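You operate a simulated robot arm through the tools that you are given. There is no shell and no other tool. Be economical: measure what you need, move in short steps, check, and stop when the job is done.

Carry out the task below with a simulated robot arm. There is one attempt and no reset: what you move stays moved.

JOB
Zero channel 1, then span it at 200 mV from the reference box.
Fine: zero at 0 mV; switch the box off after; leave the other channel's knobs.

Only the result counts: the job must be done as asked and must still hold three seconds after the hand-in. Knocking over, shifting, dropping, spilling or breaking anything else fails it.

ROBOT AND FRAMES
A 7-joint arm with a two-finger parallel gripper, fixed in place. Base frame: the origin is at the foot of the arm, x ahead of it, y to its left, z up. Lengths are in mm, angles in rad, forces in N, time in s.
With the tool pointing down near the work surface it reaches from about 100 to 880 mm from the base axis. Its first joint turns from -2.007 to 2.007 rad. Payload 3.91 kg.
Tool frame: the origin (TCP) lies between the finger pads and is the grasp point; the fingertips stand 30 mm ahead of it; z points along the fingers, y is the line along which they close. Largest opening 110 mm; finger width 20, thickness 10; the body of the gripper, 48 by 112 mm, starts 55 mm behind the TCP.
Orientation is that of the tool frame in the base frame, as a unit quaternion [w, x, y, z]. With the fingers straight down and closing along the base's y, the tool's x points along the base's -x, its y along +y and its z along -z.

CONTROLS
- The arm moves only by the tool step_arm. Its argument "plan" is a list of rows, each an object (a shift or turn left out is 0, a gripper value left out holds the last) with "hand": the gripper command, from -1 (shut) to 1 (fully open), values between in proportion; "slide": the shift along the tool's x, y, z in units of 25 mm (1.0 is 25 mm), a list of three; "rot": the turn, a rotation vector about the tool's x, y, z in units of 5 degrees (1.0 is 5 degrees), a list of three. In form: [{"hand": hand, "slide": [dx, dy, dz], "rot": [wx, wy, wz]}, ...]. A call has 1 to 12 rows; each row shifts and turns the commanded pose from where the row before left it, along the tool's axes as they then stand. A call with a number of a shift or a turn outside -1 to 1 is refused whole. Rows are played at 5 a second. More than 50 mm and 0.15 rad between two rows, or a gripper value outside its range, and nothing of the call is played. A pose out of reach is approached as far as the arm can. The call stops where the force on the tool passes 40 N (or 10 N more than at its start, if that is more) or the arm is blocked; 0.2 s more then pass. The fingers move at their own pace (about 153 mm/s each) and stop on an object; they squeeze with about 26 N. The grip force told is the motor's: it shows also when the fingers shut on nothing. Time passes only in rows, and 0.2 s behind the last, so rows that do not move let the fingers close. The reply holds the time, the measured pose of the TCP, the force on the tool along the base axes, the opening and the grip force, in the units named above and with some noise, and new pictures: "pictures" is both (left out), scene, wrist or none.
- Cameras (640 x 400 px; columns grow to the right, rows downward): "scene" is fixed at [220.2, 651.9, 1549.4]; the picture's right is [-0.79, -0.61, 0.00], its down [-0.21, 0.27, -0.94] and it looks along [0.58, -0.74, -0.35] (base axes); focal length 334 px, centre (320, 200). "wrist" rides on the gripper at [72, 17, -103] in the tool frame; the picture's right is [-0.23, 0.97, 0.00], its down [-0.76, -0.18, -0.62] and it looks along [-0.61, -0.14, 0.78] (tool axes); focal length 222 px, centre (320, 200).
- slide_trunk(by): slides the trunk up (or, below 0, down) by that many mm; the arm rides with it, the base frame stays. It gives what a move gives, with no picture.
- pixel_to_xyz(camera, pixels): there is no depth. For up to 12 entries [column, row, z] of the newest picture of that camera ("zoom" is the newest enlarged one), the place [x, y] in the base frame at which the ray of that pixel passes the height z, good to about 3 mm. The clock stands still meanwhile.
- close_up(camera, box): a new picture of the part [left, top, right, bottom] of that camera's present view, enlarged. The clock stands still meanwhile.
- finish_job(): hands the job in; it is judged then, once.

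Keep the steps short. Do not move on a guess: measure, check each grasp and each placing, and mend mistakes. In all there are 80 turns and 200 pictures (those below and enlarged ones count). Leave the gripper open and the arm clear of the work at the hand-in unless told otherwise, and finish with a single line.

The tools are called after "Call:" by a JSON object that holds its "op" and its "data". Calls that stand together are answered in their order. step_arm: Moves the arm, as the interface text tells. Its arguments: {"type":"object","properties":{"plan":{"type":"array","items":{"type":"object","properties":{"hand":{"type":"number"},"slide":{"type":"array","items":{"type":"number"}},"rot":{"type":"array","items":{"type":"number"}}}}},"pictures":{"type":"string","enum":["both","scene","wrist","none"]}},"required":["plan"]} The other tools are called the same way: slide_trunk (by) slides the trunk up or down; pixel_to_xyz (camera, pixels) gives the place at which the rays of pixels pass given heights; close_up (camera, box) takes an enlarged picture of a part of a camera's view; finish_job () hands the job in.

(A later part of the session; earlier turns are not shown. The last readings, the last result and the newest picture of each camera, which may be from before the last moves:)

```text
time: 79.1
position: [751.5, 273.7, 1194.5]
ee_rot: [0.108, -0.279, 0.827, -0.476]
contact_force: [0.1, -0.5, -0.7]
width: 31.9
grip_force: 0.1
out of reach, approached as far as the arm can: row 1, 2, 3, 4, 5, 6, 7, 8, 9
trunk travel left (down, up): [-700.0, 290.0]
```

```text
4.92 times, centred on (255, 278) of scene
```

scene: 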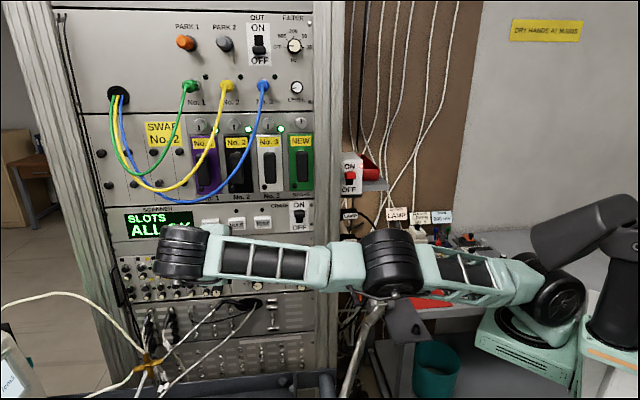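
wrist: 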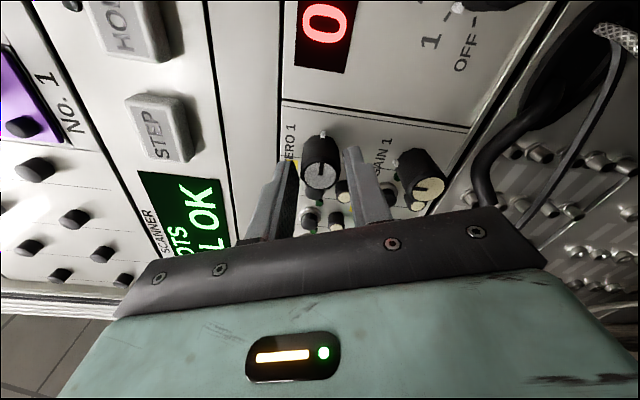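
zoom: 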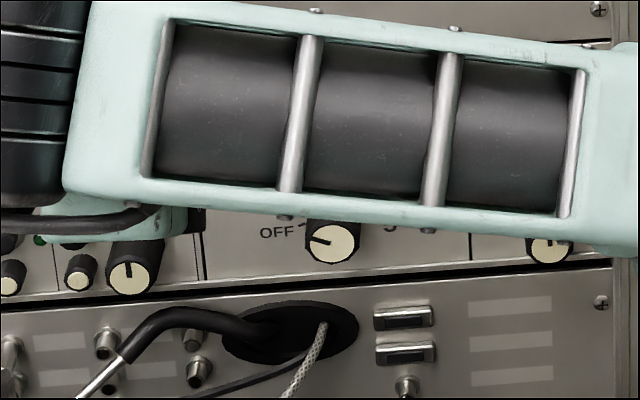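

The arm is stuck at a wrist roll limit, held off the panel with no force. I'll undo the roll (−60°) in place, since the lower roll travelled freely before.

Call:
{"op": "step_arm", "data": {"plan": [{"rot": [0, 0, -1]}, {"rot": [0, 0, -1]}, {"rot": [0, 0, -1]}, {"rot": [0, 0, -1]}, {"rot": [0, 0, -1]}, {"rot": [0, 0, -1]}, {"rot": [0, 0, -1]}, {"rot": [0, 0, -1]}, {"rot": [0, 0, -1]}, {"rot": [0, 0, -1]}, {"rot": [0, 0, -1]}, {"rot": [0, 0, -1]}], "pictures": "both"}}

```text
time: 81.7
position: [751.2, 275.0, 1193.9]
ee_rot: [0.146, 0.655, -0.575, 0.467]
contact_force: [-0.3, -0.8, 1.1]
width: 32.0
grip_force: 0.2
trunk travel left (down, up): [-700.0, 290.0]
```

scene: 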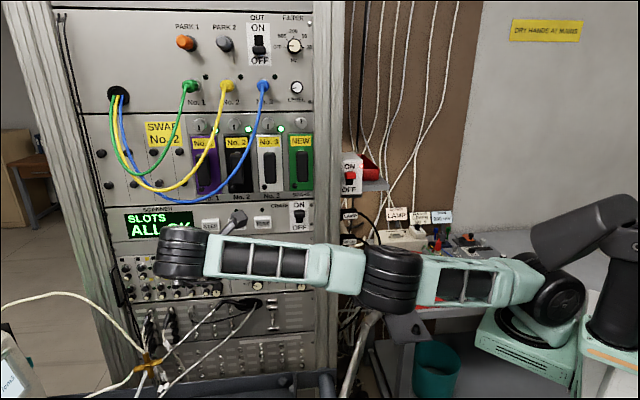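
wrist: 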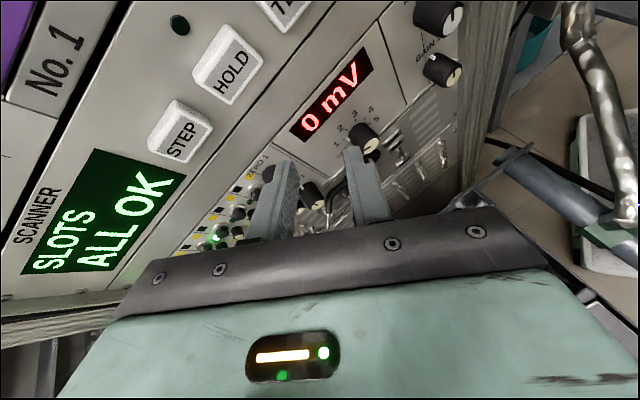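

Free again, and still 0 mV. I'll keep rolling back (−100° more) while withdrawing up and away from the panel.

Call:
{"op": "step_arm", "data": {"plan": [{"slide": [0, 0, -0.4], "rot": [0, 0, -1]}, {"slide": [0, 0, -0.4], "rot": [0, 0, -1]}, {"slide": [0, 0, -0.4], "rot": [0, 0, -1]}, {"slide": [0, 0, -0.4], "rot": [0, 0, -1]}, {"slide": [0, 0, -0.4], "rot": [0, 0, -1]}, {"slide": [0, 0, -0.4], "rot": [0, 0, -1]}, {"slide": [0, 0, -0.4], "rot": [0, 0, -1]}, {"slide": [0, 0, -0.4], "rot": [0, 0, -1]}, {"slide": [0, 0, -0.4], "rot": [0, 0, -1]}, {"slide": [0, 0, -0.4], "rot": [0, 0, -1]}, {"slide": [0, 0, -0.4], "rot": [0, 0, -1]}, {"slide": [0, 0, -0.4], "rot": [0, 0, -1]}], "pictures": "none"}}

Call:
{"op": "step_arm", "data": {"plan": [{"rot": [0, 0, -1]}, {"rot": [0, 0, -1]}, {"rot": [0, 0, -1]}, {"rot": [0, 0, -1]}, {"rot": [0, 0, -1]}, {"rot": [0, 0, -1]}, {"rot": [0, 0, -1]}, {"rot": [0, 0, -1]}], "pictures": "both"}}

```text
time: 84.3
position: [693.8, 316.6, 1213.1]
ee_rot: [0.342, 0.85, -0.195, 0.351]
contact_force: [0.5, 0.5, -0.1]
width: 32.1
grip_force: 0.1
out of reach, approached as far as the arm can: row 2, 4, 5, 6, 7, 8, 9, 10, 11, 12
trunk travel left (down, up): [-700.0, 290.0]
```

```text
time: 86.1
position: [695.1, 315.4, 1213.9]
ee_rot: [0.441, 0.865, 0.107, 0.213]
contact_force: [-0.4, -0.6, -0.1]
width: 31.8
grip_force: 0.0
trunk travel left (down, up): [-700.0, 290.0]
```

scene: 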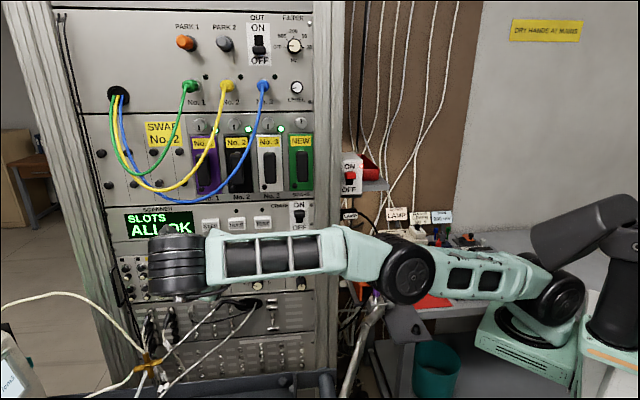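
wrist: 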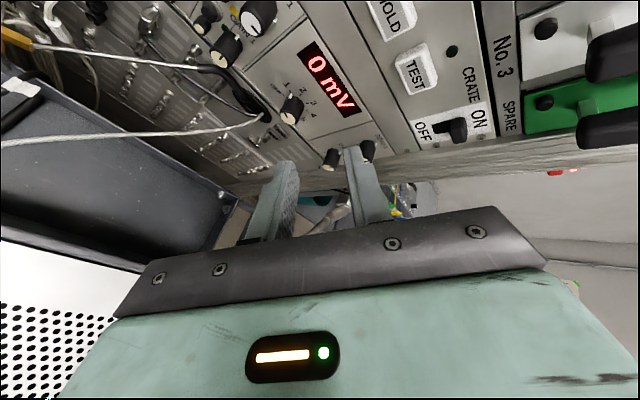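

Rolled back fine. Now trying to draw the hand back toward the robot, parallel to the panel.

Call:
{"op": "step_arm", "data": {"plan": [{"slide": [-1, 0.33, 0]}, {"slide": [-1, 0.33, 0]}, {"slide": [-1, 0.33, 0]}, {"slide": [-1, 0.33, 0]}, {"slide": [-1, 0.33, 0]}, {"slide": [-1, 0.33, 0]}, {}], "pictures": "scene"}}

```text
time: 87.7
position: [560.4, 230.4, 1211.7]
ee_rot: [0.442, 0.865, 0.106, 0.213]
contact_force: [0.4, 0.4, 0.3]
width: 31.8
grip_force: 0.2
trunk travel left (down, up): [-700.0, 290.0]
```

scene: 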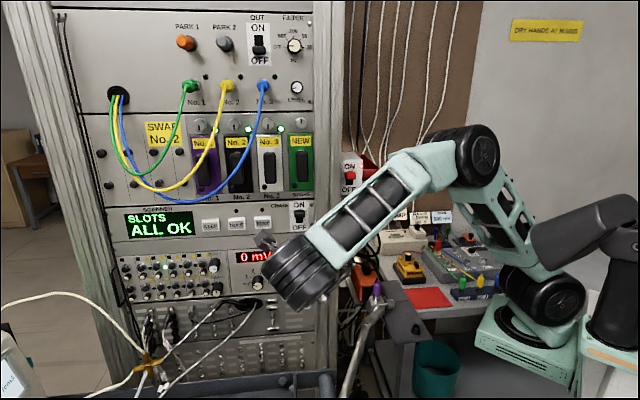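

The elbow is back up at (560,230,1212), and the display shows 0 mV. Now turning the tool to point straight down, in the direction that unwinds the wrist.

Call:
{"op": "step_arm", "data": {"plan": [{"rot": [0.249, 0.511, -1]}, {"rot": [0.249, 0.511, -1]}, {"rot": [0.249, 0.511, -1]}, {"rot": [0.249, 0.511, -1]}, {"rot": [0.249, 0.511, -1]}, {"rot": [0.249, 0.511, -1]}, {"rot": [0.249, 0.511, -1]}, {"rot": [0.249, 0.511, -1]}, {"rot": [0.249, 0.511, -1]}, {"rot": [0.249, 0.511, -1]}, {"rot": [0.249, 0.511, -1]}, {"rot": [0.249, 0.511, -1]}], "pictures": "none"}}

Call:
{"op": "step_arm", "data": {"plan": [{"rot": [0.249, 0.511, -1]}, {"rot": [0.249, 0.511, -1]}, {"rot": [0.249, 0.511, -1]}, {"rot": [0.249, 0.511, -1]}, {"rot": [0.249, 0.511, -1]}, {"rot": [0.249, 0.511, -1]}, {"rot": [0.249, 0.511, -1]}, {"rot": [0.249, 0.511, -1]}, {"rot": [0.249, 0.511, -1]}, {"rot": [0.249, 0.511, -1]}, {"rot": [0.249, 0.511, -1]}, {"rot": [0.249, 0.511, -1]}], "pictures": "scene"}}

```text
time: 90.3
position: [563.0, 230.0, 1211.6]
ee_rot: [0.336, 0.661, 0.651, 0.163]
contact_force: [0.8, -0.2, 0.0]
width: 32.2
grip_force: 0.1
trunk travel left (down, up): [-700.0, 290.0]
```

```text
time: 92.9
position: [563.0, 230.9, 1211.6]
ee_rot: [0.111, 0.224, 0.967, 0.056]
contact_force: [-0.2, 1.0, -0.7]
width: 32.0
grip_force: 0.0
trunk travel left (down, up): [-700.0, 290.0]
```

scene: 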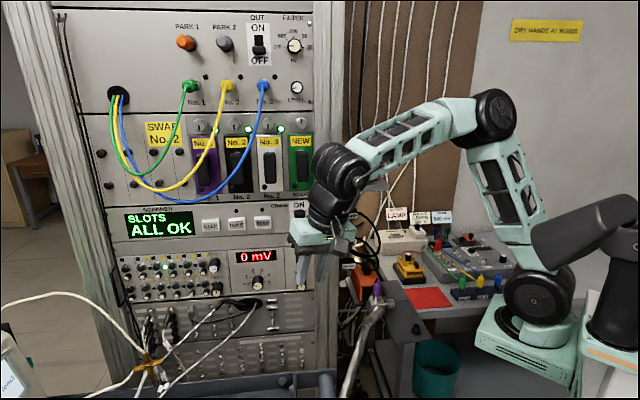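

Tool almost down and the display reads 0 mV. Finish the turn and travel right toward the reference box.

Call:
{"op": "step_arm", "data": {"plan": [{"rot": [0.249, 0.511, -1]}, {"rot": [0.249, 0.511, -1]}, {"rot": [0.249, 0.511, -1]}, {"rot": [0.249, 0.511, -1]}, {"rot": [0.249, 0.511, -1]}, {"slide": [0.05, -1, 0]}, {"slide": [0.05, -1, 0]}, {"slide": [0.05, -1, 0]}, {"slide": [0.05, -1, 0]}, {"slide": [0.05, -1, 0]}, {"slide": [0.05, -1, 0]}, {"slide": [0.05, -1, 0]}], "pictures": "none"}}

Call:
{"op": "step_arm", "data": {"plan": [{"slide": [0.05, -1, 0]}, {"slide": [0.05, -1, 0]}, {"slide": [0.05, -1, 0]}, {"slide": [0.05, -1, 0]}, {"slide": [0.05, -1, 0]}, {"slide": [0.05, -1, 0]}, {"slide": [0.05, -1, 0]}, {"slide": [0.05, -1, 0]}, {"slide": [0.05, -1, 0]}, {"slide": [0.05, -1, 0.2]}, {"slide": [0.05, -1, 0.4]}, {"slide": [0.05, -1, 0.4]}], "pictures": "none"}}

Call:
{"op": "step_arm", "data": {"plan": [{"slide": [-0.1, -1, 0.6]}, {"slide": [-0.1, -1, 0.6]}, {"slide": [-0.1, -1, 0.6]}, {"slide": [-0.2, -1, 0.6]}, {"slide": [-0.4, -1, 0.6]}, {"slide": [-0.6, -1, 0.8]}, {"slide": [-0.8, -1, 0.8]}, {"slide": [-0.9, -0.9, 0.9]}, {}], "pictures": "both"}}

```text
time: 95.5
position: [550.7, 56.1, 1210.8]
ee_rot: [0.002, 0.008, 1.0, 0.002]
contact_force: [0.3, 0.1, -0.5]
width: 32.0
grip_force: 0.0
trunk travel left (down, up): [-700.0, 290.0]
```

```text
time: 98.1
position: [534.6, -242.9, 1185.8]
ee_rot: [0.0, 0.007, 1.0, 0.002]
contact_force: [0.4, 0.4, 0.3]
width: 31.9
grip_force: 0.0
trunk travel left (down, up): [-700.0, 290.0]
```

```text
time: 100.1
position: [610.1, -441.1, 1046.2]
ee_rot: [0.001, 0.008, 1.0, 0.004]
contact_force: [-0.4, 0.1, 0.3]
width: 31.9
grip_force: 0.1
trunk travel left (down, up): [-700.0, 290.0]
```

scene: 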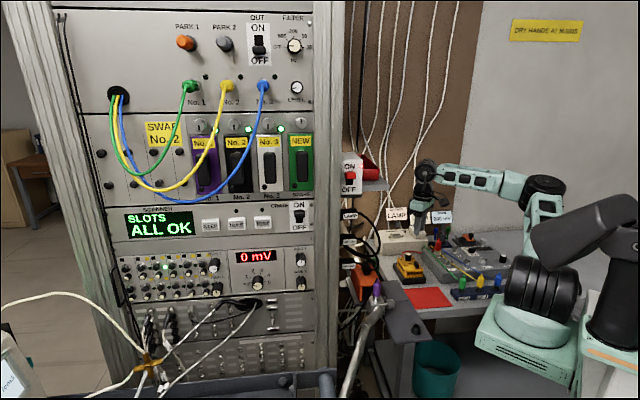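
wrist: 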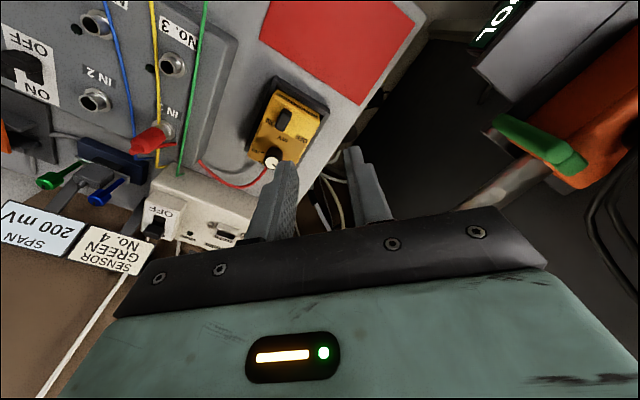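

Display 0 mV, and the reference box is at wrist (285,130). Moving to above its knob (678,-530) at z≈940.

Call:
{"op": "step_arm", "data": {"plan": [{"hand": -0.25, "slide": [-0.54, -0.71, 0.85]}, {"slide": [-0.54, -0.71, 0.85]}, {"slide": [-0.54, -0.71, 0.85]}, {"slide": [-0.54, -0.71, 0.85]}, {"slide": [-0.54, -0.71, 0.85]}, {}], "pictures": "wrist"}}

Call:
{"op": "close_up", "data": {"camera": "wrist", "box": [240, 60, 400, 200]}}

```text
time: 101.5
position: [645.2, -488.7, 988.7]
ee_rot: [0.001, 0.009, 1.0, 0.003]
contact_force: [0.7, 0.9, 0.3]
width: 41.3
grip_force: 0.1
out of reach, approached as far as the arm can: row 3, 4, 5
trunk travel left (down, up): [-700.0, 290.0]
```

wrist: 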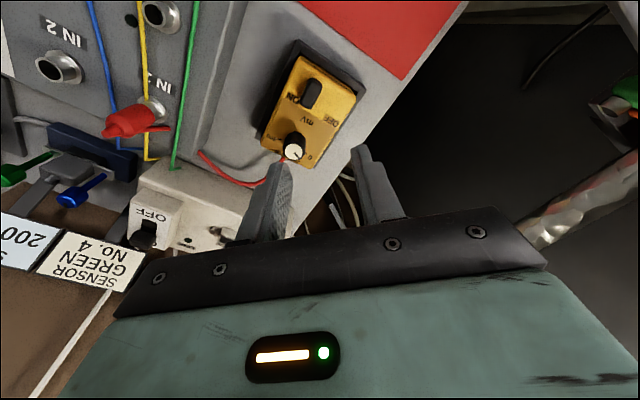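

```text
2.86 times, centred on (320, 130) of wrist
```

zoom: 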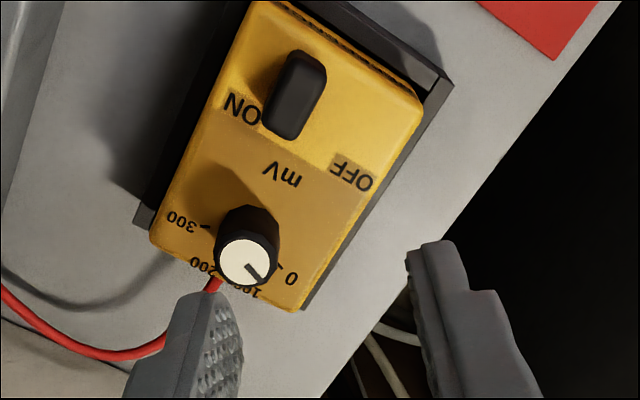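

Reach is limited with the low trunk. I'll raise the trunk back by 225 mm and then descend over the knob.

Call:
{"op": "slide_trunk", "data": {"by": 225}}

Call:
{"op": "step_arm", "data": {"plan": [{"slide": [-0.12, -0.15, 1]}, {"slide": [-0.12, -0.15, 1]}, {"slide": [-0.12, -0.15, 1]}, {"slide": [-0.12, -0.15, 1]}, {"slide": [-0.12, -0.15, 1]}, {"slide": [-0.12, -0.15, 1]}, {"slide": [-0.12, -0.15, 1]}, {"slide": [-0.12, -0.15, 1]}, {"slide": [-0.12, -0.15, 1]}, {"slide": [-0.12, -0.15, 1]}, {"slide": [-0.12, -0.15, 0.95]}, {}], "pictures": "wrist"}}

Call:
{"op": "close_up", "data": {"camera": "wrist", "box": [240, 80, 400, 220]}}

```text
time: 103.9
position: [644.7, -490.1, 1214.1]
ee_rot: [0.001, 0.009, 1.0, 0.002]
contact_force: [-0.1, -0.2, 0.3]
width: 41.2
grip_force: 0.1
trunk travel left (down, up): [-925.0, 65.0]
```

```text
time: 106.5
position: [649.5, -494.3, 1155.7]
ee_rot: [0.001, 0.012, 1.0, 0.001]
contact_force: [0.4, -0.7, -0.1]
width: 41.2
grip_force: 0.0
out of reach, approached as far as the arm can: row 1, 2, 3, 4, 5, 6, 7, 8, 9, 10, 11
trunk travel left (down, up): [-925.0, 65.0]
```

wrist: 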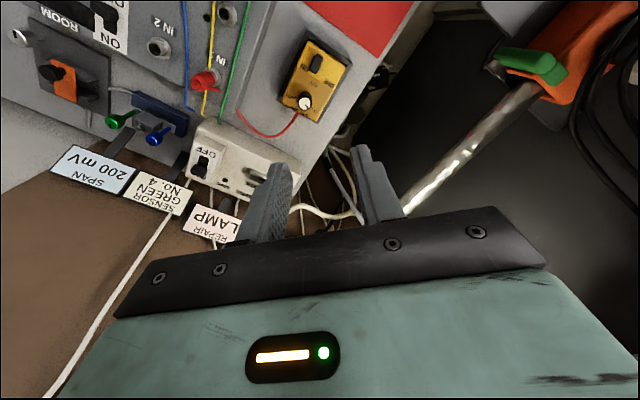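

```text
2.86 times, centred on (320, 150) of wrist
```

zoom: 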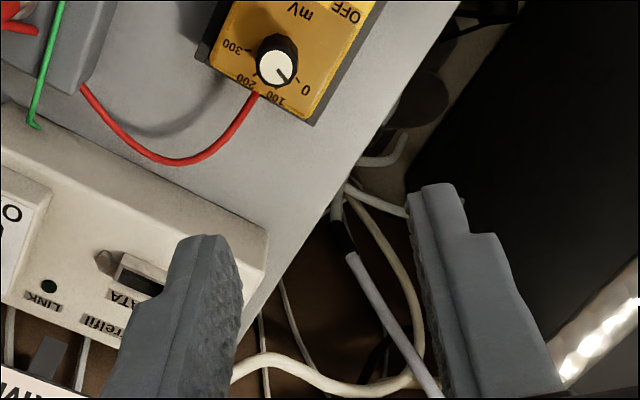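

Still limited, so the wrist roll seems to be near a limit at this yaw. I'll turn +40° about the tool axis (to the earlier working yaw) and try the descent.

Call:
{"op": "step_arm", "data": {"plan": [{"rot": [0, 0, 1]}, {"rot": [0, 0, 1]}, {"rot": [0, 0, 1]}, {"rot": [0, 0, 1]}, {"rot": [0, 0, 1]}, {"rot": [0, 0, 1]}, {"rot": [0, 0, 1]}, {"rot": [0, 0, 1]}, {"slide": [0, 0, 1]}, {"slide": [0, 0, 1]}, {}], "pictures": "scene"}}

```text
time: 108.9
position: [648.1, -490.7, 1106.0]
ee_rot: [0.0, 0.35, 0.937, 0.002]
contact_force: [0.1, -0.3, -0.8]
width: 41.3
grip_force: 0.1
trunk travel left (down, up): [-925.0, 65.0]
```

scene: 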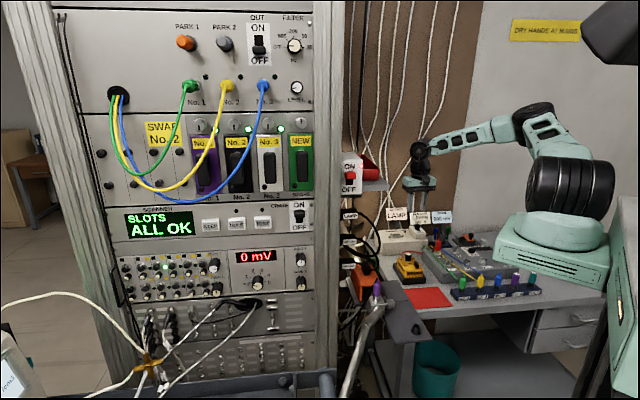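

That works; reach is free again. Descend to above the knob.

Call:
{"op": "step_arm", "data": {"plan": [{"slide": [-0.276, -0.056, 0.95]}, {"slide": [-0.276, -0.056, 0.95]}, {"slide": [-0.276, -0.056, 0.95]}, {"slide": [-0.276, -0.056, 0.95]}, {"slide": [-0.276, -0.056, 0.95]}, {"slide": [-0.276, -0.056, 0.95]}, {"slide": [-0.276, -0.056, 0.95]}, {}], "pictures": "wrist"}}

Call:
{"op": "close_up", "data": {"camera": "wrist", "box": [240, 80, 400, 220]}}

```text
time: 110.7
position: [679.6, -528.1, 939.1]
ee_rot: [0.0, 0.351, 0.936, 0.002]
contact_force: [0.2, -0.6, 0.0]
width: 41.2
grip_force: 0.0
trunk travel left (down, up): [-925.0, 65.0]
```

wrist: 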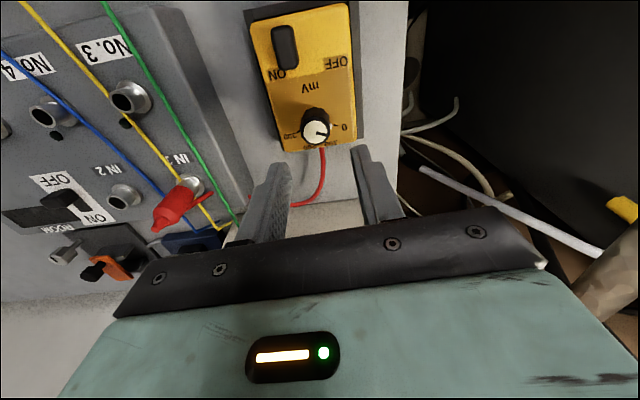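

```text
2.86 times, centred on (320, 150) of wrist
```

zoom: 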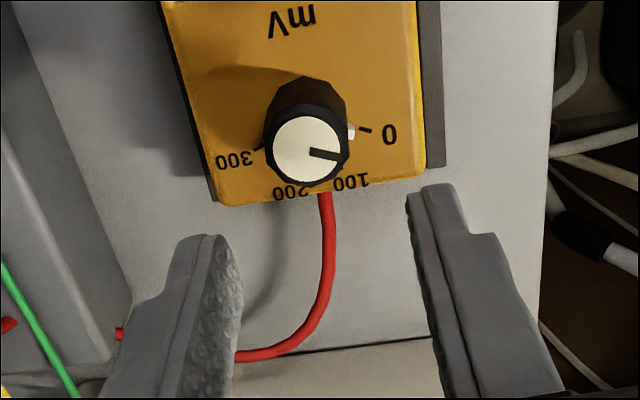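

The cap is at wrist (316.5,132.5). I correct by 3.5/−2.3 mm, descend 66 mm, and check before closing.

Call:
{"op": "step_arm", "data": {"plan": [{"slide": [0.13, -0.09, 0.6]}, {"slide": [0, 0, 0.8]}, {"slide": [0, 0, 0.7]}, {"slide": [0, 0, 0.5]}, {}], "pictures": "wrist"}}

Call:
{"op": "close_up", "data": {"camera": "wrist", "box": [240, 100, 400, 220]}}

```text
time: 111.9
position: [675.9, -530.3, 874.6]
ee_rot: [0.001, 0.351, 0.936, 0.003]
contact_force: [-0.6, 0.2, 0.2]
width: 41.4
grip_force: 0.1
trunk travel left (down, up): [-925.0, 65.0]
```

wrist: 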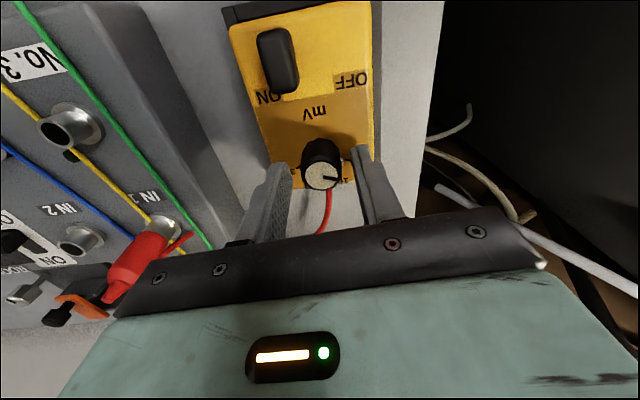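

```text
3.33 times, centred on (320, 160) of wrist
```

zoom: 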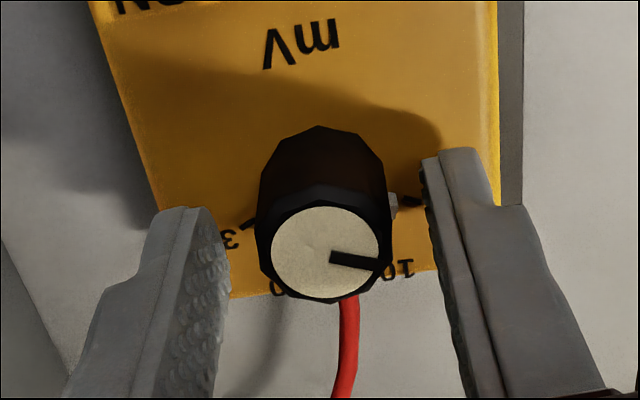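

Centred. Close and turn 80° clockwise (tool +z) toward 200, in two parts.

Call:
{"op": "step_arm", "data": {"plan": [{"hand": -1}, {}, {"rot": [0, 0, 1]}, {"rot": [0, 0, 1]}, {"rot": [0, 0, 1]}, {"rot": [0, 0, 1]}, {"rot": [0, 0, 1]}, {"rot": [0, 0, 1]}, {"rot": [0, 0, 1]}, {"rot": [0, 0, 1]}, {}], "pictures": "wrist"}}

Call:
{"op": "close_up", "data": {"camera": "wrist", "box": [240, 100, 400, 220]}}

Call:
{"op": "close_up", "data": {"camera": "scene", "box": [200, 240, 320, 315]}}

```text
time: 114.3
position: [676.5, -529.6, 875.4]
ee_rot: [-0.001, 0.65, 0.76, 0.003]
contact_force: [-0.3, 0.2, 0.7]
width: 23.8
grip_force: 25.7
trunk travel left (down, up): [-925.0, 65.0]
```

wrist: 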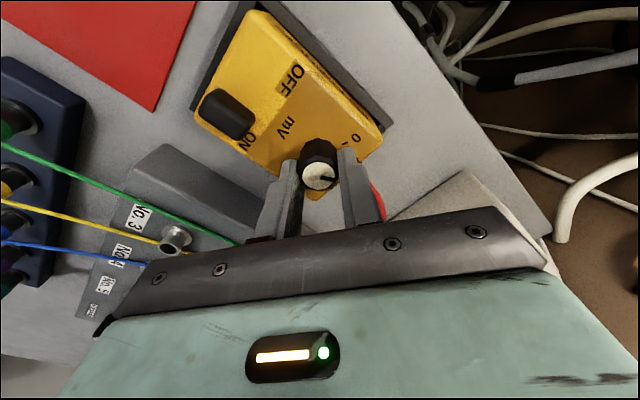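

```text
3.33 times, centred on (320, 160) of wrist
```

zoom: 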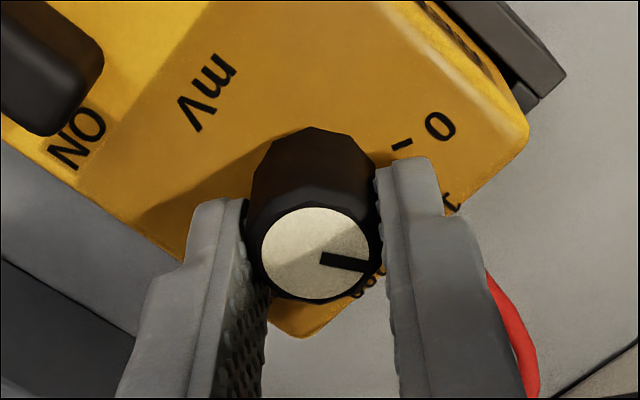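

```text
5.33 times, centred on (260, 278) of scene
```

zoom: 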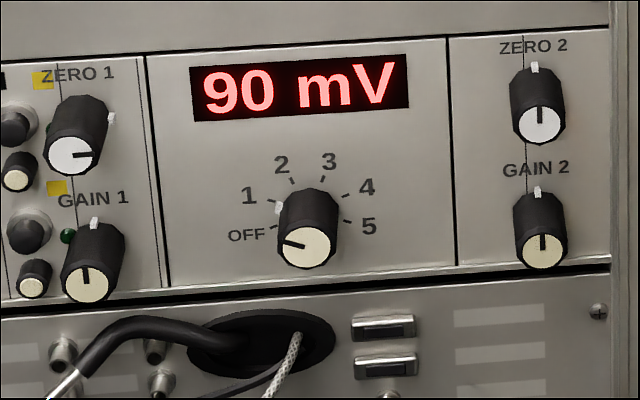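

The display reads 90 mV near the 100 mark. Another 40°.

Call:
{"op": "step_arm", "data": {"plan": [{"rot": [0, 0, 1]}, {"rot": [0, 0, 1]}, {"rot": [0, 0, 1]}, {"rot": [0, 0, 1]}, {"rot": [0, 0, 1]}, {"rot": [0, 0, 1]}, {"rot": [0, 0, 1]}, {"rot": [0, 0, 1]}, {}], "pictures": "none"}}

Call:
{"op": "close_up", "data": {"camera": "wrist", "box": [240, 100, 400, 220]}}

Call:
{"op": "close_up", "data": {"camera": "scene", "box": [200, 240, 320, 315]}}

Call:
{"op": "close_up", "data": {"camera": "scene", "box": [393, 245, 433, 275]}}

```text
time: 116.3
position: [676.0, -530.5, 874.8]
ee_rot: [-0.002, 0.871, 0.492, 0.002]
contact_force: [-4.6, 2.5, -0.3]
width: 23.9
grip_force: 26.1
trunk travel left (down, up): [-925.0, 65.0]
```

```text
3.33 times, centred on (320, 160) of wrist
```

zoom: 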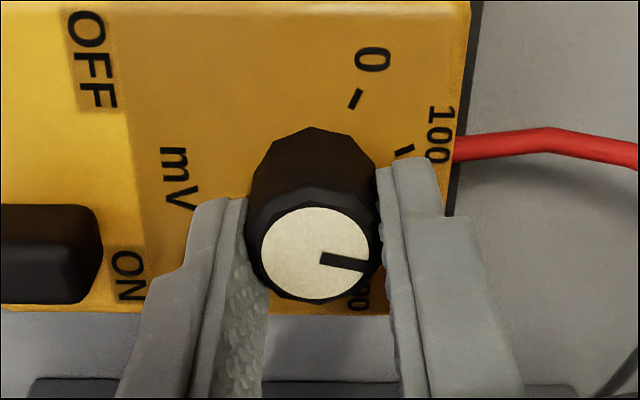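

```text
5.33 times, centred on (260, 278) of scene
```

zoom: 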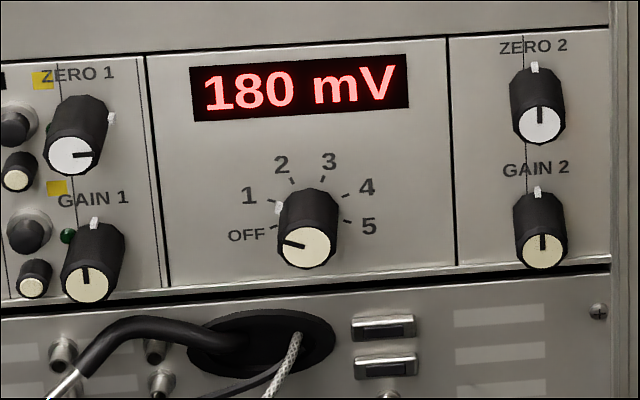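

```text
13.33 times, centred on (413, 260) of scene
```

zoom: 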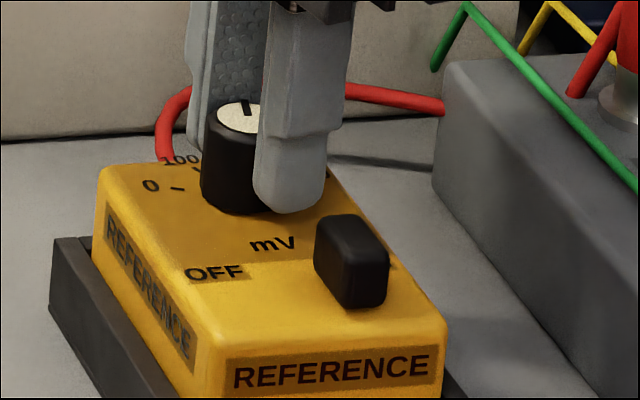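

180 mV at the second mark suggests a gain of about 0.9 and exact settings. I'll release, rise, and verify the pointer against the 200 tick.

Call:
{"op": "step_arm", "data": {"plan": [{"hand": -0.2}, {}, {"slide": [0, 0, -0.8]}, {"slide": [0, 0, -0.9]}, {"slide": [0, 0, -0.9], "rot": [0, 0, -1]}, {"rot": [0, 0, -1]}, {"rot": [0, 0, -1]}, {"rot": [0, 0, -1]}, {"rot": [0, 0, -1]}, {"rot": [0, 0, -1]}, {"rot": [0, 0, -1]}, {"rot": [0, 0, -1]}], "pictures": "both"}}

Call:
{"op": "close_up", "data": {"camera": "wrist", "box": [280, 100, 360, 170]}}

Call:
{"op": "close_up", "data": {"camera": "scene", "box": [200, 240, 320, 315]}}

Call:
{"op": "close_up", "data": {"camera": "scene", "box": [393, 245, 433, 275]}}

```text
time: 118.9
position: [675.3, -528.7, 941.8]
ee_rot: [-0.001, 0.649, 0.761, 0.003]
contact_force: [0.5, 0.2, 0.1]
width: 43.9
grip_force: 0.0
trunk travel left (down, up): [-925.0, 65.0]
```

scene: 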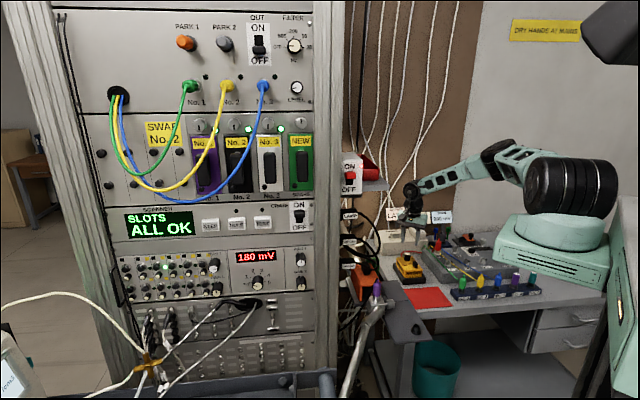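
wrist: 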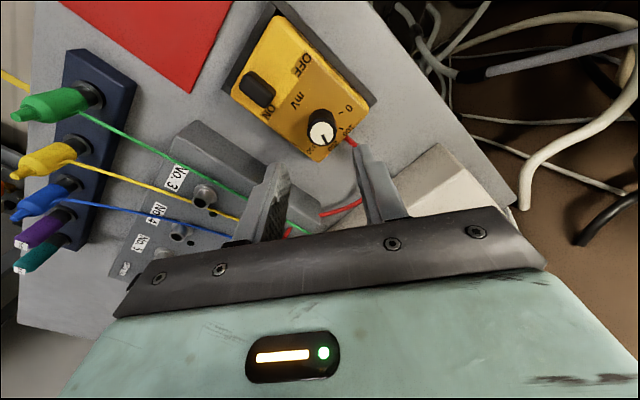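

```text
5.71 times, centred on (320, 135) of wrist
```

zoom: 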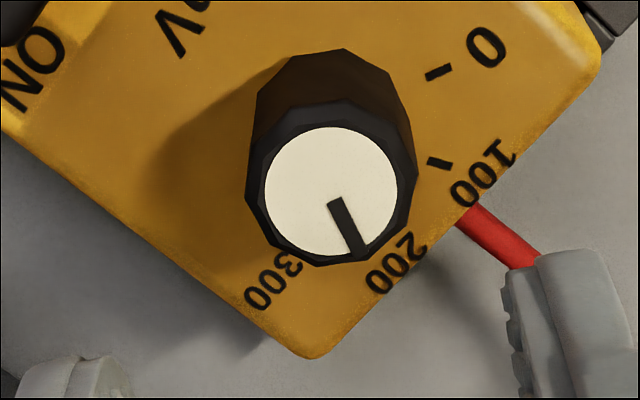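

```text
5.33 times, centred on (260, 278) of scene
```

zoom: 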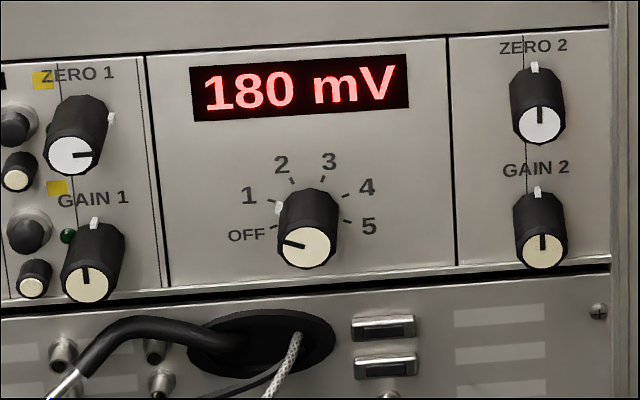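

```text
13.33 times, centred on (413, 260) of scene
```

zoom: 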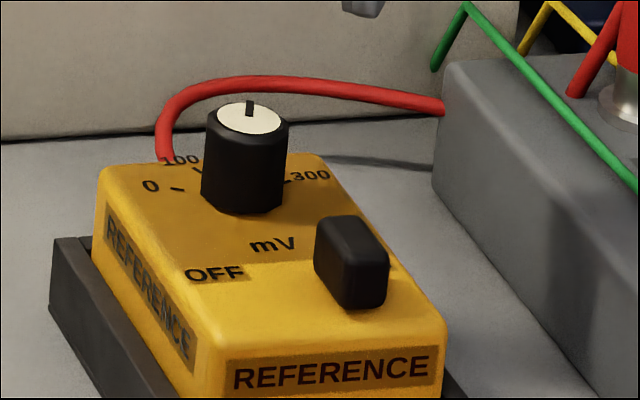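

The pointer is 44° past the 100 tick, the same spacing as 0→100, so it is exactly on 200. The display reads 180 mV, so GAIN 1 must come up. I'll return to the rack by reversing the route that worked: rise, unwind yaw, lower the trunk, travel left.

Call:
{"op": "step_arm", "data": {"plan": [{"slide": [0.47, -0.44, -0.98]}, {"slide": [0.47, -0.44, -0.98]}, {"slide": [0.47, -0.44, -0.98]}, {"slide": [0.47, -0.44, -0.98]}, {"slide": [0.47, -0.44, -0.98]}, {"slide": [0.47, -0.44, -0.98]}, {"slide": [0.47, -0.44, -0.98]}, {"slide": [0.47, -0.44, -0.98]}, {"slide": [0.47, -0.44, -0.98]}], "pictures": "none"}}

Call:
{"op": "step_arm", "data": {"plan": [{"slide": [0, 0, -0.75], "rot": [0, 0, -1]}, {"slide": [0, 0, -0.75], "rot": [0, 0, -1]}, {"slide": [0, 0, -0.75], "rot": [0, 0, -1]}, {"slide": [0, 0, -0.75], "rot": [0, 0, -1]}, {"slide": [0, 0, -0.75], "rot": [0, 0, -1]}, {"slide": [0, 0, -0.75], "rot": [0, 0, -1]}, {"slide": [0, 0, -0.75], "rot": [0, 0, -1]}, {"slide": [0, 0, -0.75], "rot": [0, 0, -1]}, {"slide": [0, 0, -0.75], "rot": [0, 0, -1]}, {"slide": [0, 0, -0.75], "rot": [0, 0, -1]}, {"slide": [0, 0, -0.75], "rot": [0, 0, -1]}, {"slide": [0, 0, -0.75], "rot": [0, 0, -1]}], "pictures": "scene"}}

```text
time: 120.9
position: [563.1, -441.2, 1161.5]
ee_rot: [-0.002, 0.65, 0.76, 0.002]
contact_force: [0.7, -0.4, -0.6]
width: 43.8
grip_force: 0.0
trunk travel left (down, up): [-925.0, 65.0]
```

```text
time: 123.5
position: [561.5, -443.9, 1388.2]
ee_rot: [0.001, 0.182, 0.983, 0.002]
contact_force: [-0.8, -0.2, 0.2]
width: 43.9
grip_force: 0.0
trunk travel left (down, up): [-925.0, 65.0]
```

scene: 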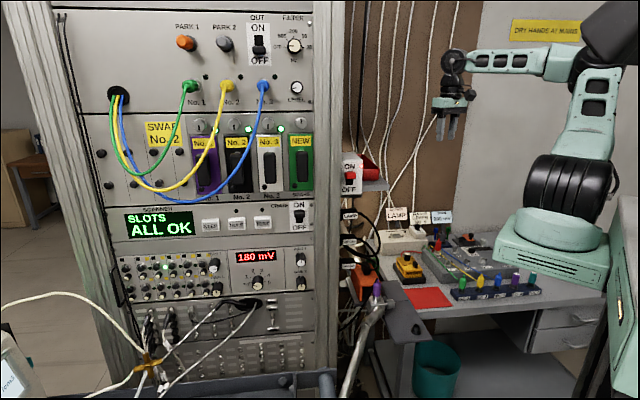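

All as planned (z 1388). Lower the trunk, finish the yaw, and travel left to (560,230,1210).

Call:
{"op": "slide_trunk", "data": {"by": -225}}

Call:
{"op": "step_arm", "data": {"plan": [{"slide": [0.5, 0.5, -0.5], "rot": [0, 0, -1]}, {"slide": [0.5, 0.5, -0.5], "rot": [0, 0, -1]}, {"rot": [0, 0, -1]}, {"rot": [0, 0, -1]}, {"slide": [0, 1, -0.1]}, {"slide": [0, 1, -0.1]}, {"slide": [0, 1, -0.1]}, {"slide": [0, 1, -0.1]}, {"slide": [0, 1, -0.1]}, {"slide": [0, 1, -0.1]}, {"slide": [0, 1, 0]}, {"slide": [0, 1, 0]}], "pictures": "none"}}

Call:
{"op": "step_arm", "data": {"plan": [{"slide": [0, 1, 0]}, {"slide": [0, 1, 0]}, {"slide": [0, 1, 0]}, {"slide": [0, 1, 0]}, {"slide": [0, 1, 0]}, {"slide": [0, 1, 0]}, {"slide": [0, 1, 0]}, {"slide": [0, 1, 0]}, {"slide": [0, 1, 0]}, {"slide": [0, 1, 0]}, {"slide": [0, 1, 0]}, {"slide": [0, 1, 0]}], "pictures": "scene"}}

```text
time: 125.9
position: [560.9, -445.7, 1163.0]
ee_rot: [0.001, 0.182, 0.983, 0.002]
contact_force: [-0.3, 0.3, -0.2]
width: 43.9
grip_force: 0.1
trunk travel left (down, up): [-700.0, 290.0]
```

```text
time: 128.5
position: [547.2, -214.2, 1203.9]
ee_rot: [0.001, 0.01, 1.0, 0.003]
contact_force: [-0.3, 0.1, 0.1]
width: 44.1
grip_force: 0.0
trunk travel left (down, up): [-700.0, 290.0]
```

```text
time: 131.1
position: [550.7, 89.7, 1207.3]
ee_rot: [0.001, 0.01, 1.0, 0.002]
contact_force: [0.0, -0.3, 0.6]
width: 44.1
grip_force: 0.1
trunk travel left (down, up): [-700.0, 290.0]
```

scene: 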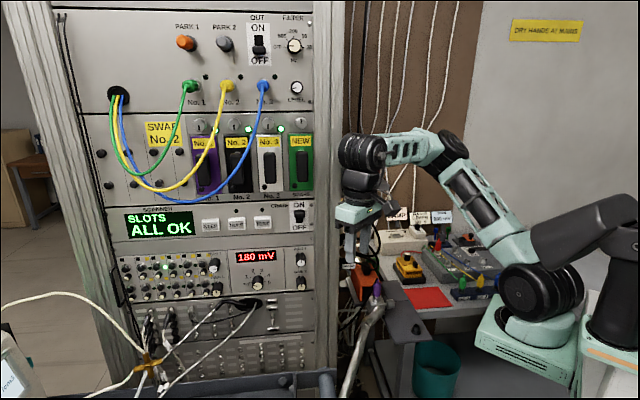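

The display still reads 180 mV. Continue to y≈230 and turn the tool to face the panel (roll 15°).

Call:
{"op": "step_arm", "data": {"plan": [{"slide": [0, 1, 0]}, {"slide": [0, 1, 0]}, {"slide": [0, 1, 0]}, {"slide": [0, 1, 0]}, {"slide": [0, 1, 0]}, {"slide": [0.2, 0.7, 0]}, {"rot": [-0.498, -0.86, 0.96]}, {"rot": [-0.498, -0.86, 0.96]}, {"rot": [-0.498, -0.86, 0.96]}, {"rot": [-0.498, -0.86, 0.96]}, {"rot": [-0.498, -0.86, 0.96]}, {"rot": [-0.498, -0.86, 0.96]}], "pictures": "none"}}

Call:
{"op": "step_arm", "data": {"plan": [{"rot": [-0.498, -0.86, 0.96]}, {"rot": [-0.498, -0.86, 0.96]}, {"rot": [-0.498, -0.86, 0.96]}, {"rot": [-0.498, -0.86, 0.96]}, {"rot": [-0.498, -0.86, 0.96]}, {"rot": [-0.498, -0.86, 0.96]}, {"rot": [-0.498, -0.86, 0.96]}, {"rot": [-0.498, -0.86, 0.96]}, {"rot": [-0.498, -0.86, 0.96]}, {"rot": [-0.498, -0.86, 0.96]}, {"rot": [-0.498, -0.86, 0.96]}, {"rot": [-0.498, -0.86, 0.96]}], "pictures": "none"}}

Call:
{"op": "step_arm", "data": {"plan": [{"rot": [-0.498, -0.86, 0.96]}, {"rot": [-0.498, -0.86, 0.96]}, {"rot": [-0.498, -0.86, 0.96]}, {"rot": [-0.498, -0.86, 0.96]}, {"rot": [-0.498, -0.86, 0.96]}, {}], "pictures": "both"}}

```text
time: 133.7
position: [552.2, 229.1, 1206.1]
ee_rot: [0.222, 0.255, 0.932, 0.129]
contact_force: [0.1, 0.3, -0.5]
width: 44.1
grip_force: 0.1
trunk travel left (down, up): [-700.0, 290.0]
```

```text
time: 136.3
position: [550.6, 230.7, 1206.9]
ee_rot: [0.553, 0.62, 0.458, 0.316]
contact_force: [-0.2, -0.2, 0.6]
width: 43.8
grip_force: 0.0
trunk travel left (down, up): [-700.0, 290.0]
```

```text
time: 137.7
position: [551.9, 229.9, 1207.4]
ee_rot: [0.614, 0.686, 0.175, 0.35]
contact_force: [0.0, 1.1, 0.1]
width: 43.7
grip_force: 0.1
trunk travel left (down, up): [-700.0, 290.0]
```

scene: 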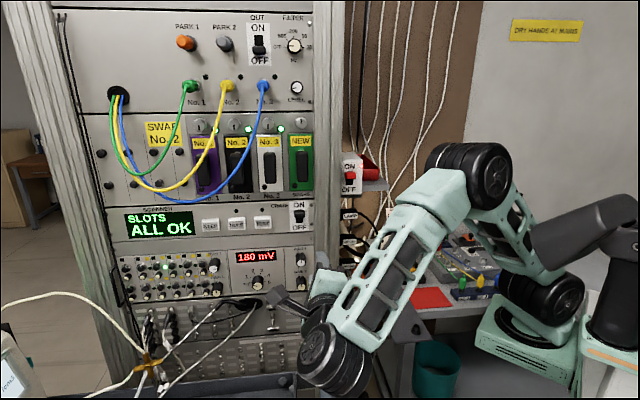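
wrist: 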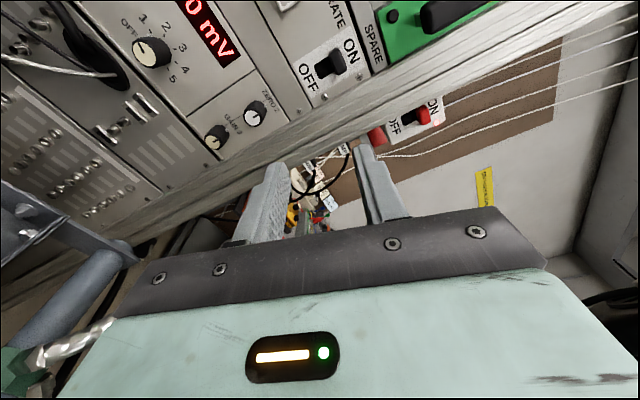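

Facing the panel. Moving to 70 mm in front of GAIN 1 with the fingers at about 31 mm opening.

Call:
{"op": "step_arm", "data": {"plan": [{"hand": -0.44, "slide": [0.817, -0.919, 0.503]}, {"slide": [0.817, -0.919, 0.503]}, {"slide": [0.817, -0.919, 0.503]}, {"slide": [0.817, -0.919, 0.503]}, {"slide": [0.817, -0.919, 0.503]}, {"slide": [0.817, -0.919, 0.503]}, {"slide": [0.817, -0.919, 0.503]}, {"slide": [0.817, -0.919, 0.503]}, {"slide": [0.817, -0.919, 0.503]}, {}], "pictures": "both"}}

Call:
{"op": "close_up", "data": {"camera": "wrist", "box": [220, 40, 420, 220]}}

Call:
{"op": "close_up", "data": {"camera": "scene", "box": [170, 240, 290, 330]}}

```text
time: 139.9
position: [792.5, 312.4, 1058.3]
ee_rot: [0.613, 0.686, 0.177, 0.35]
contact_force: [0.2, 0.5, 0.2]
width: 31.0
grip_force: 0.2
trunk travel left (down, up): [-700.0, 290.0]
```

scene: 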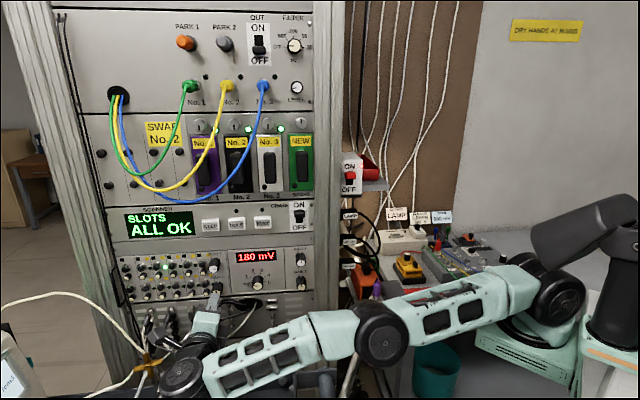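
wrist: 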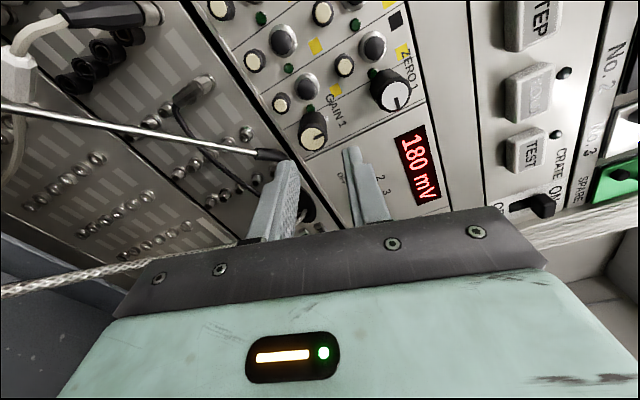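

```text
2.22 times, centred on (320, 130) of wrist
```

zoom: 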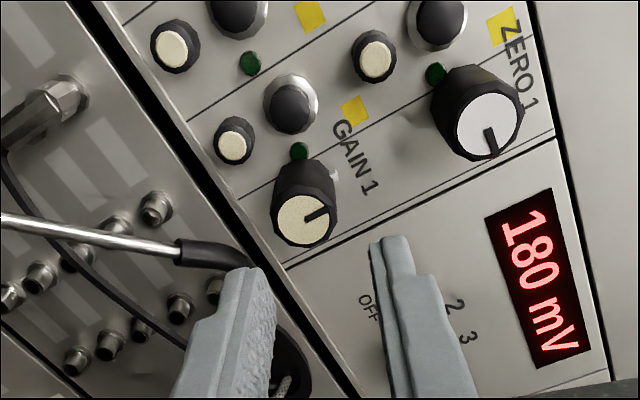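

```text
4.44 times, centred on (230, 285) of scene
```

zoom: 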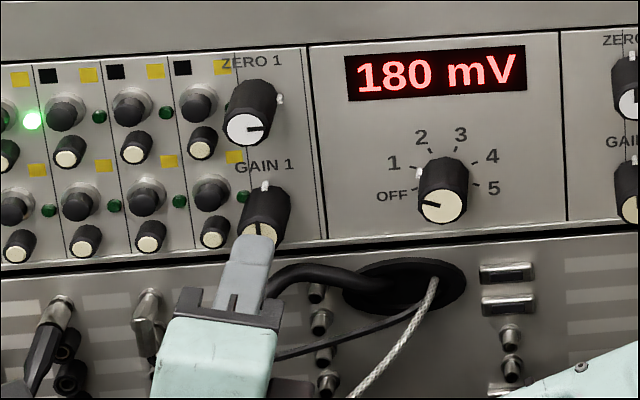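

The GAIN 1 cap is at wrist (312,139), so I correct by −6 mm in tool y. The black cable lies below and to the right of the knob, so I roll 10° further away from it and advance halfway, then look.

Call:
{"op": "step_arm", "data": {"plan": [{"slide": [0.06, -0.25, 0]}, {"rot": [0, 0, 1]}, {"rot": [0, 0, 1]}, {"slide": [0, 0, 0.6]}, {"slide": [0, 0, 0.5]}, {}], "pictures": "wrist"}}

Call:
{"op": "close_up", "data": {"camera": "wrist", "box": [220, 40, 420, 220]}}

Call:
{"op": "close_up", "data": {"camera": "scene", "box": [190, 260, 260, 310]}}

```text
time: 141.3
position: [814.3, 290.1, 1049.9]
ee_rot: [0.58, 0.699, 0.115, 0.402]
contact_force: [0.6, -0.4, -0.7]
width: 30.6
grip_force: 0.0
out of reach, approached as far as the arm can: row 1
trunk travel left (down, up): [-700.0, 290.0]
```

wrist: 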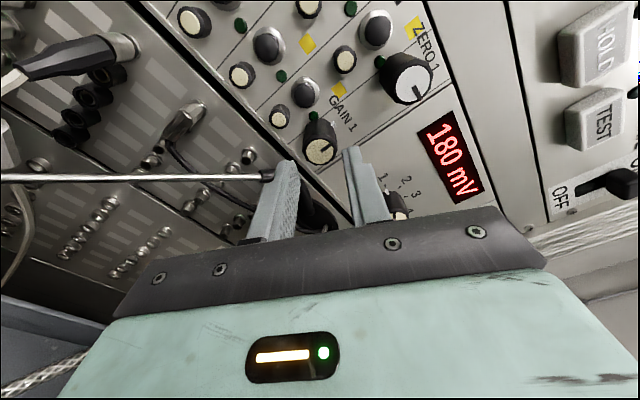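

```text
2.22 times, centred on (320, 130) of wrist
```

zoom: 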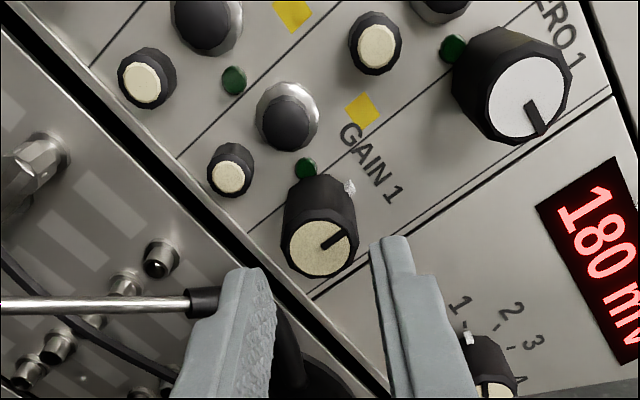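

```text
8.00 times, centred on (225, 285) of scene
```

zoom: 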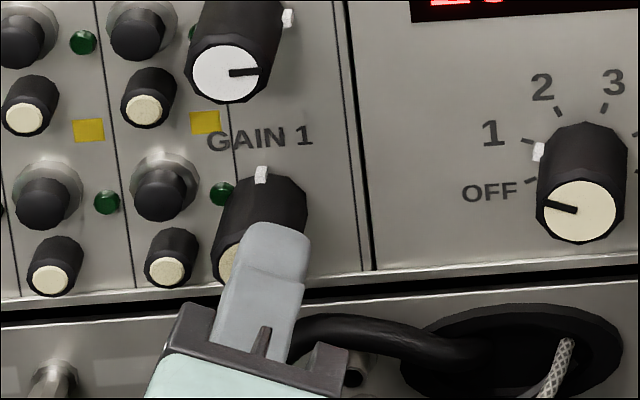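

The cap is centred at (320,152). Before going in I'll triangulate the cable sleeve end: scene (213.5,310.3), wrist (272,175).

Call:
{"op": "pixel_to_xyz", "data": {"camera": "scene", "pixels": [[213.5, 310.3, 1000], [213.5, 310.3, 1040], [222, 303, 1000], [222, 303, 1040]]}}

Call:
{"op": "pixel_to_xyz", "data": {"camera": "wrist", "pixels": [[272, 175, 1000], [272, 175, 1040], [320, 151.6, 1050]]}}

```text
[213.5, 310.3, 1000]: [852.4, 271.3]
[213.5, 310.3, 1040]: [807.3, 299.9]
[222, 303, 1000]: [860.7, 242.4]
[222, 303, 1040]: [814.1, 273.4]
```

```text
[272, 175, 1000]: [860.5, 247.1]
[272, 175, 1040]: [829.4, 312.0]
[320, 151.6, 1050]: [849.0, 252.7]
```

The sleeve end lies about 30 mm below the knob axis and sticks out past the cap, right where the lower finger would go. I'll back off, roll 35° more so that finger goes to the lower left, between the sleeve and the small knob, and then advance.

Call:
{"op": "step_arm", "data": {"plan": [{"slide": [0, 0, -0.7]}, {"rot": [0, 0, 1]}, {"rot": [0, 0, 1]}, {"rot": [0, 0, 1]}, {"rot": [0, 0, 1]}, {"rot": [0, 0, 1]}, {"rot": [0, 0, 1]}, {"rot": [0, 0, 1]}, {"slide": [0, 0, 0.7]}, {"slide": [0, 0, 0.4]}, {}], "pictures": "wrist"}}

Call:
{"op": "close_up", "data": {"camera": "wrist", "box": [220, 50, 420, 230]}}

Call:
{"op": "close_up", "data": {"camera": "scene", "box": [190, 260, 260, 310]}}

```text
time: 143.7
position: [821.7, 281.0, 1050.4]
ee_rot: [0.433, 0.701, -0.101, 0.558]
contact_force: [0.2, -0.5, 0.0]
width: 31.0
grip_force: 0.1
trunk travel left (down, up): [-700.0, 290.0]
```

wrist: 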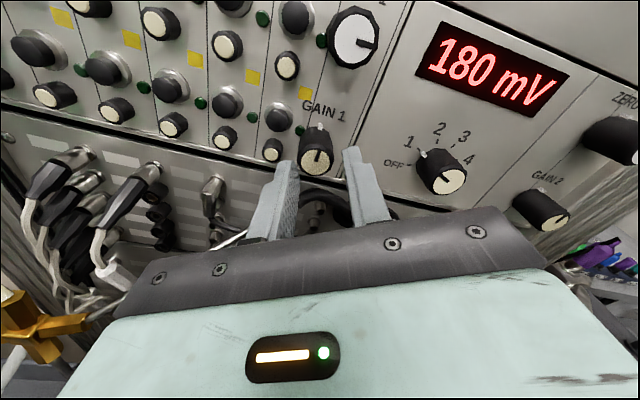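

```text
2.22 times, centred on (320, 140) of wrist
```

zoom: 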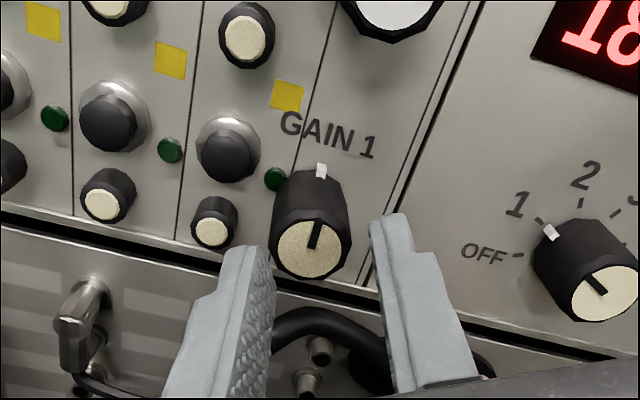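

```text
8.00 times, centred on (225, 285) of scene
```

zoom: 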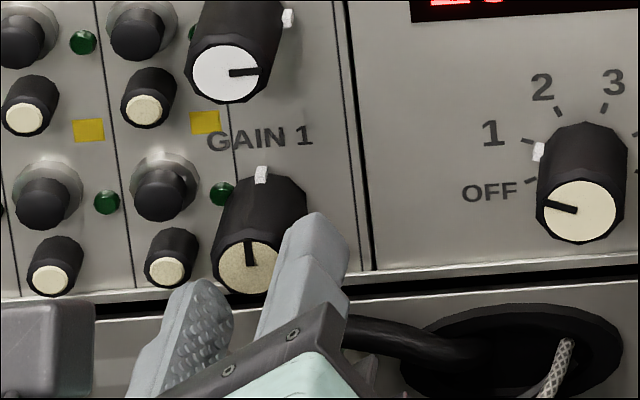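

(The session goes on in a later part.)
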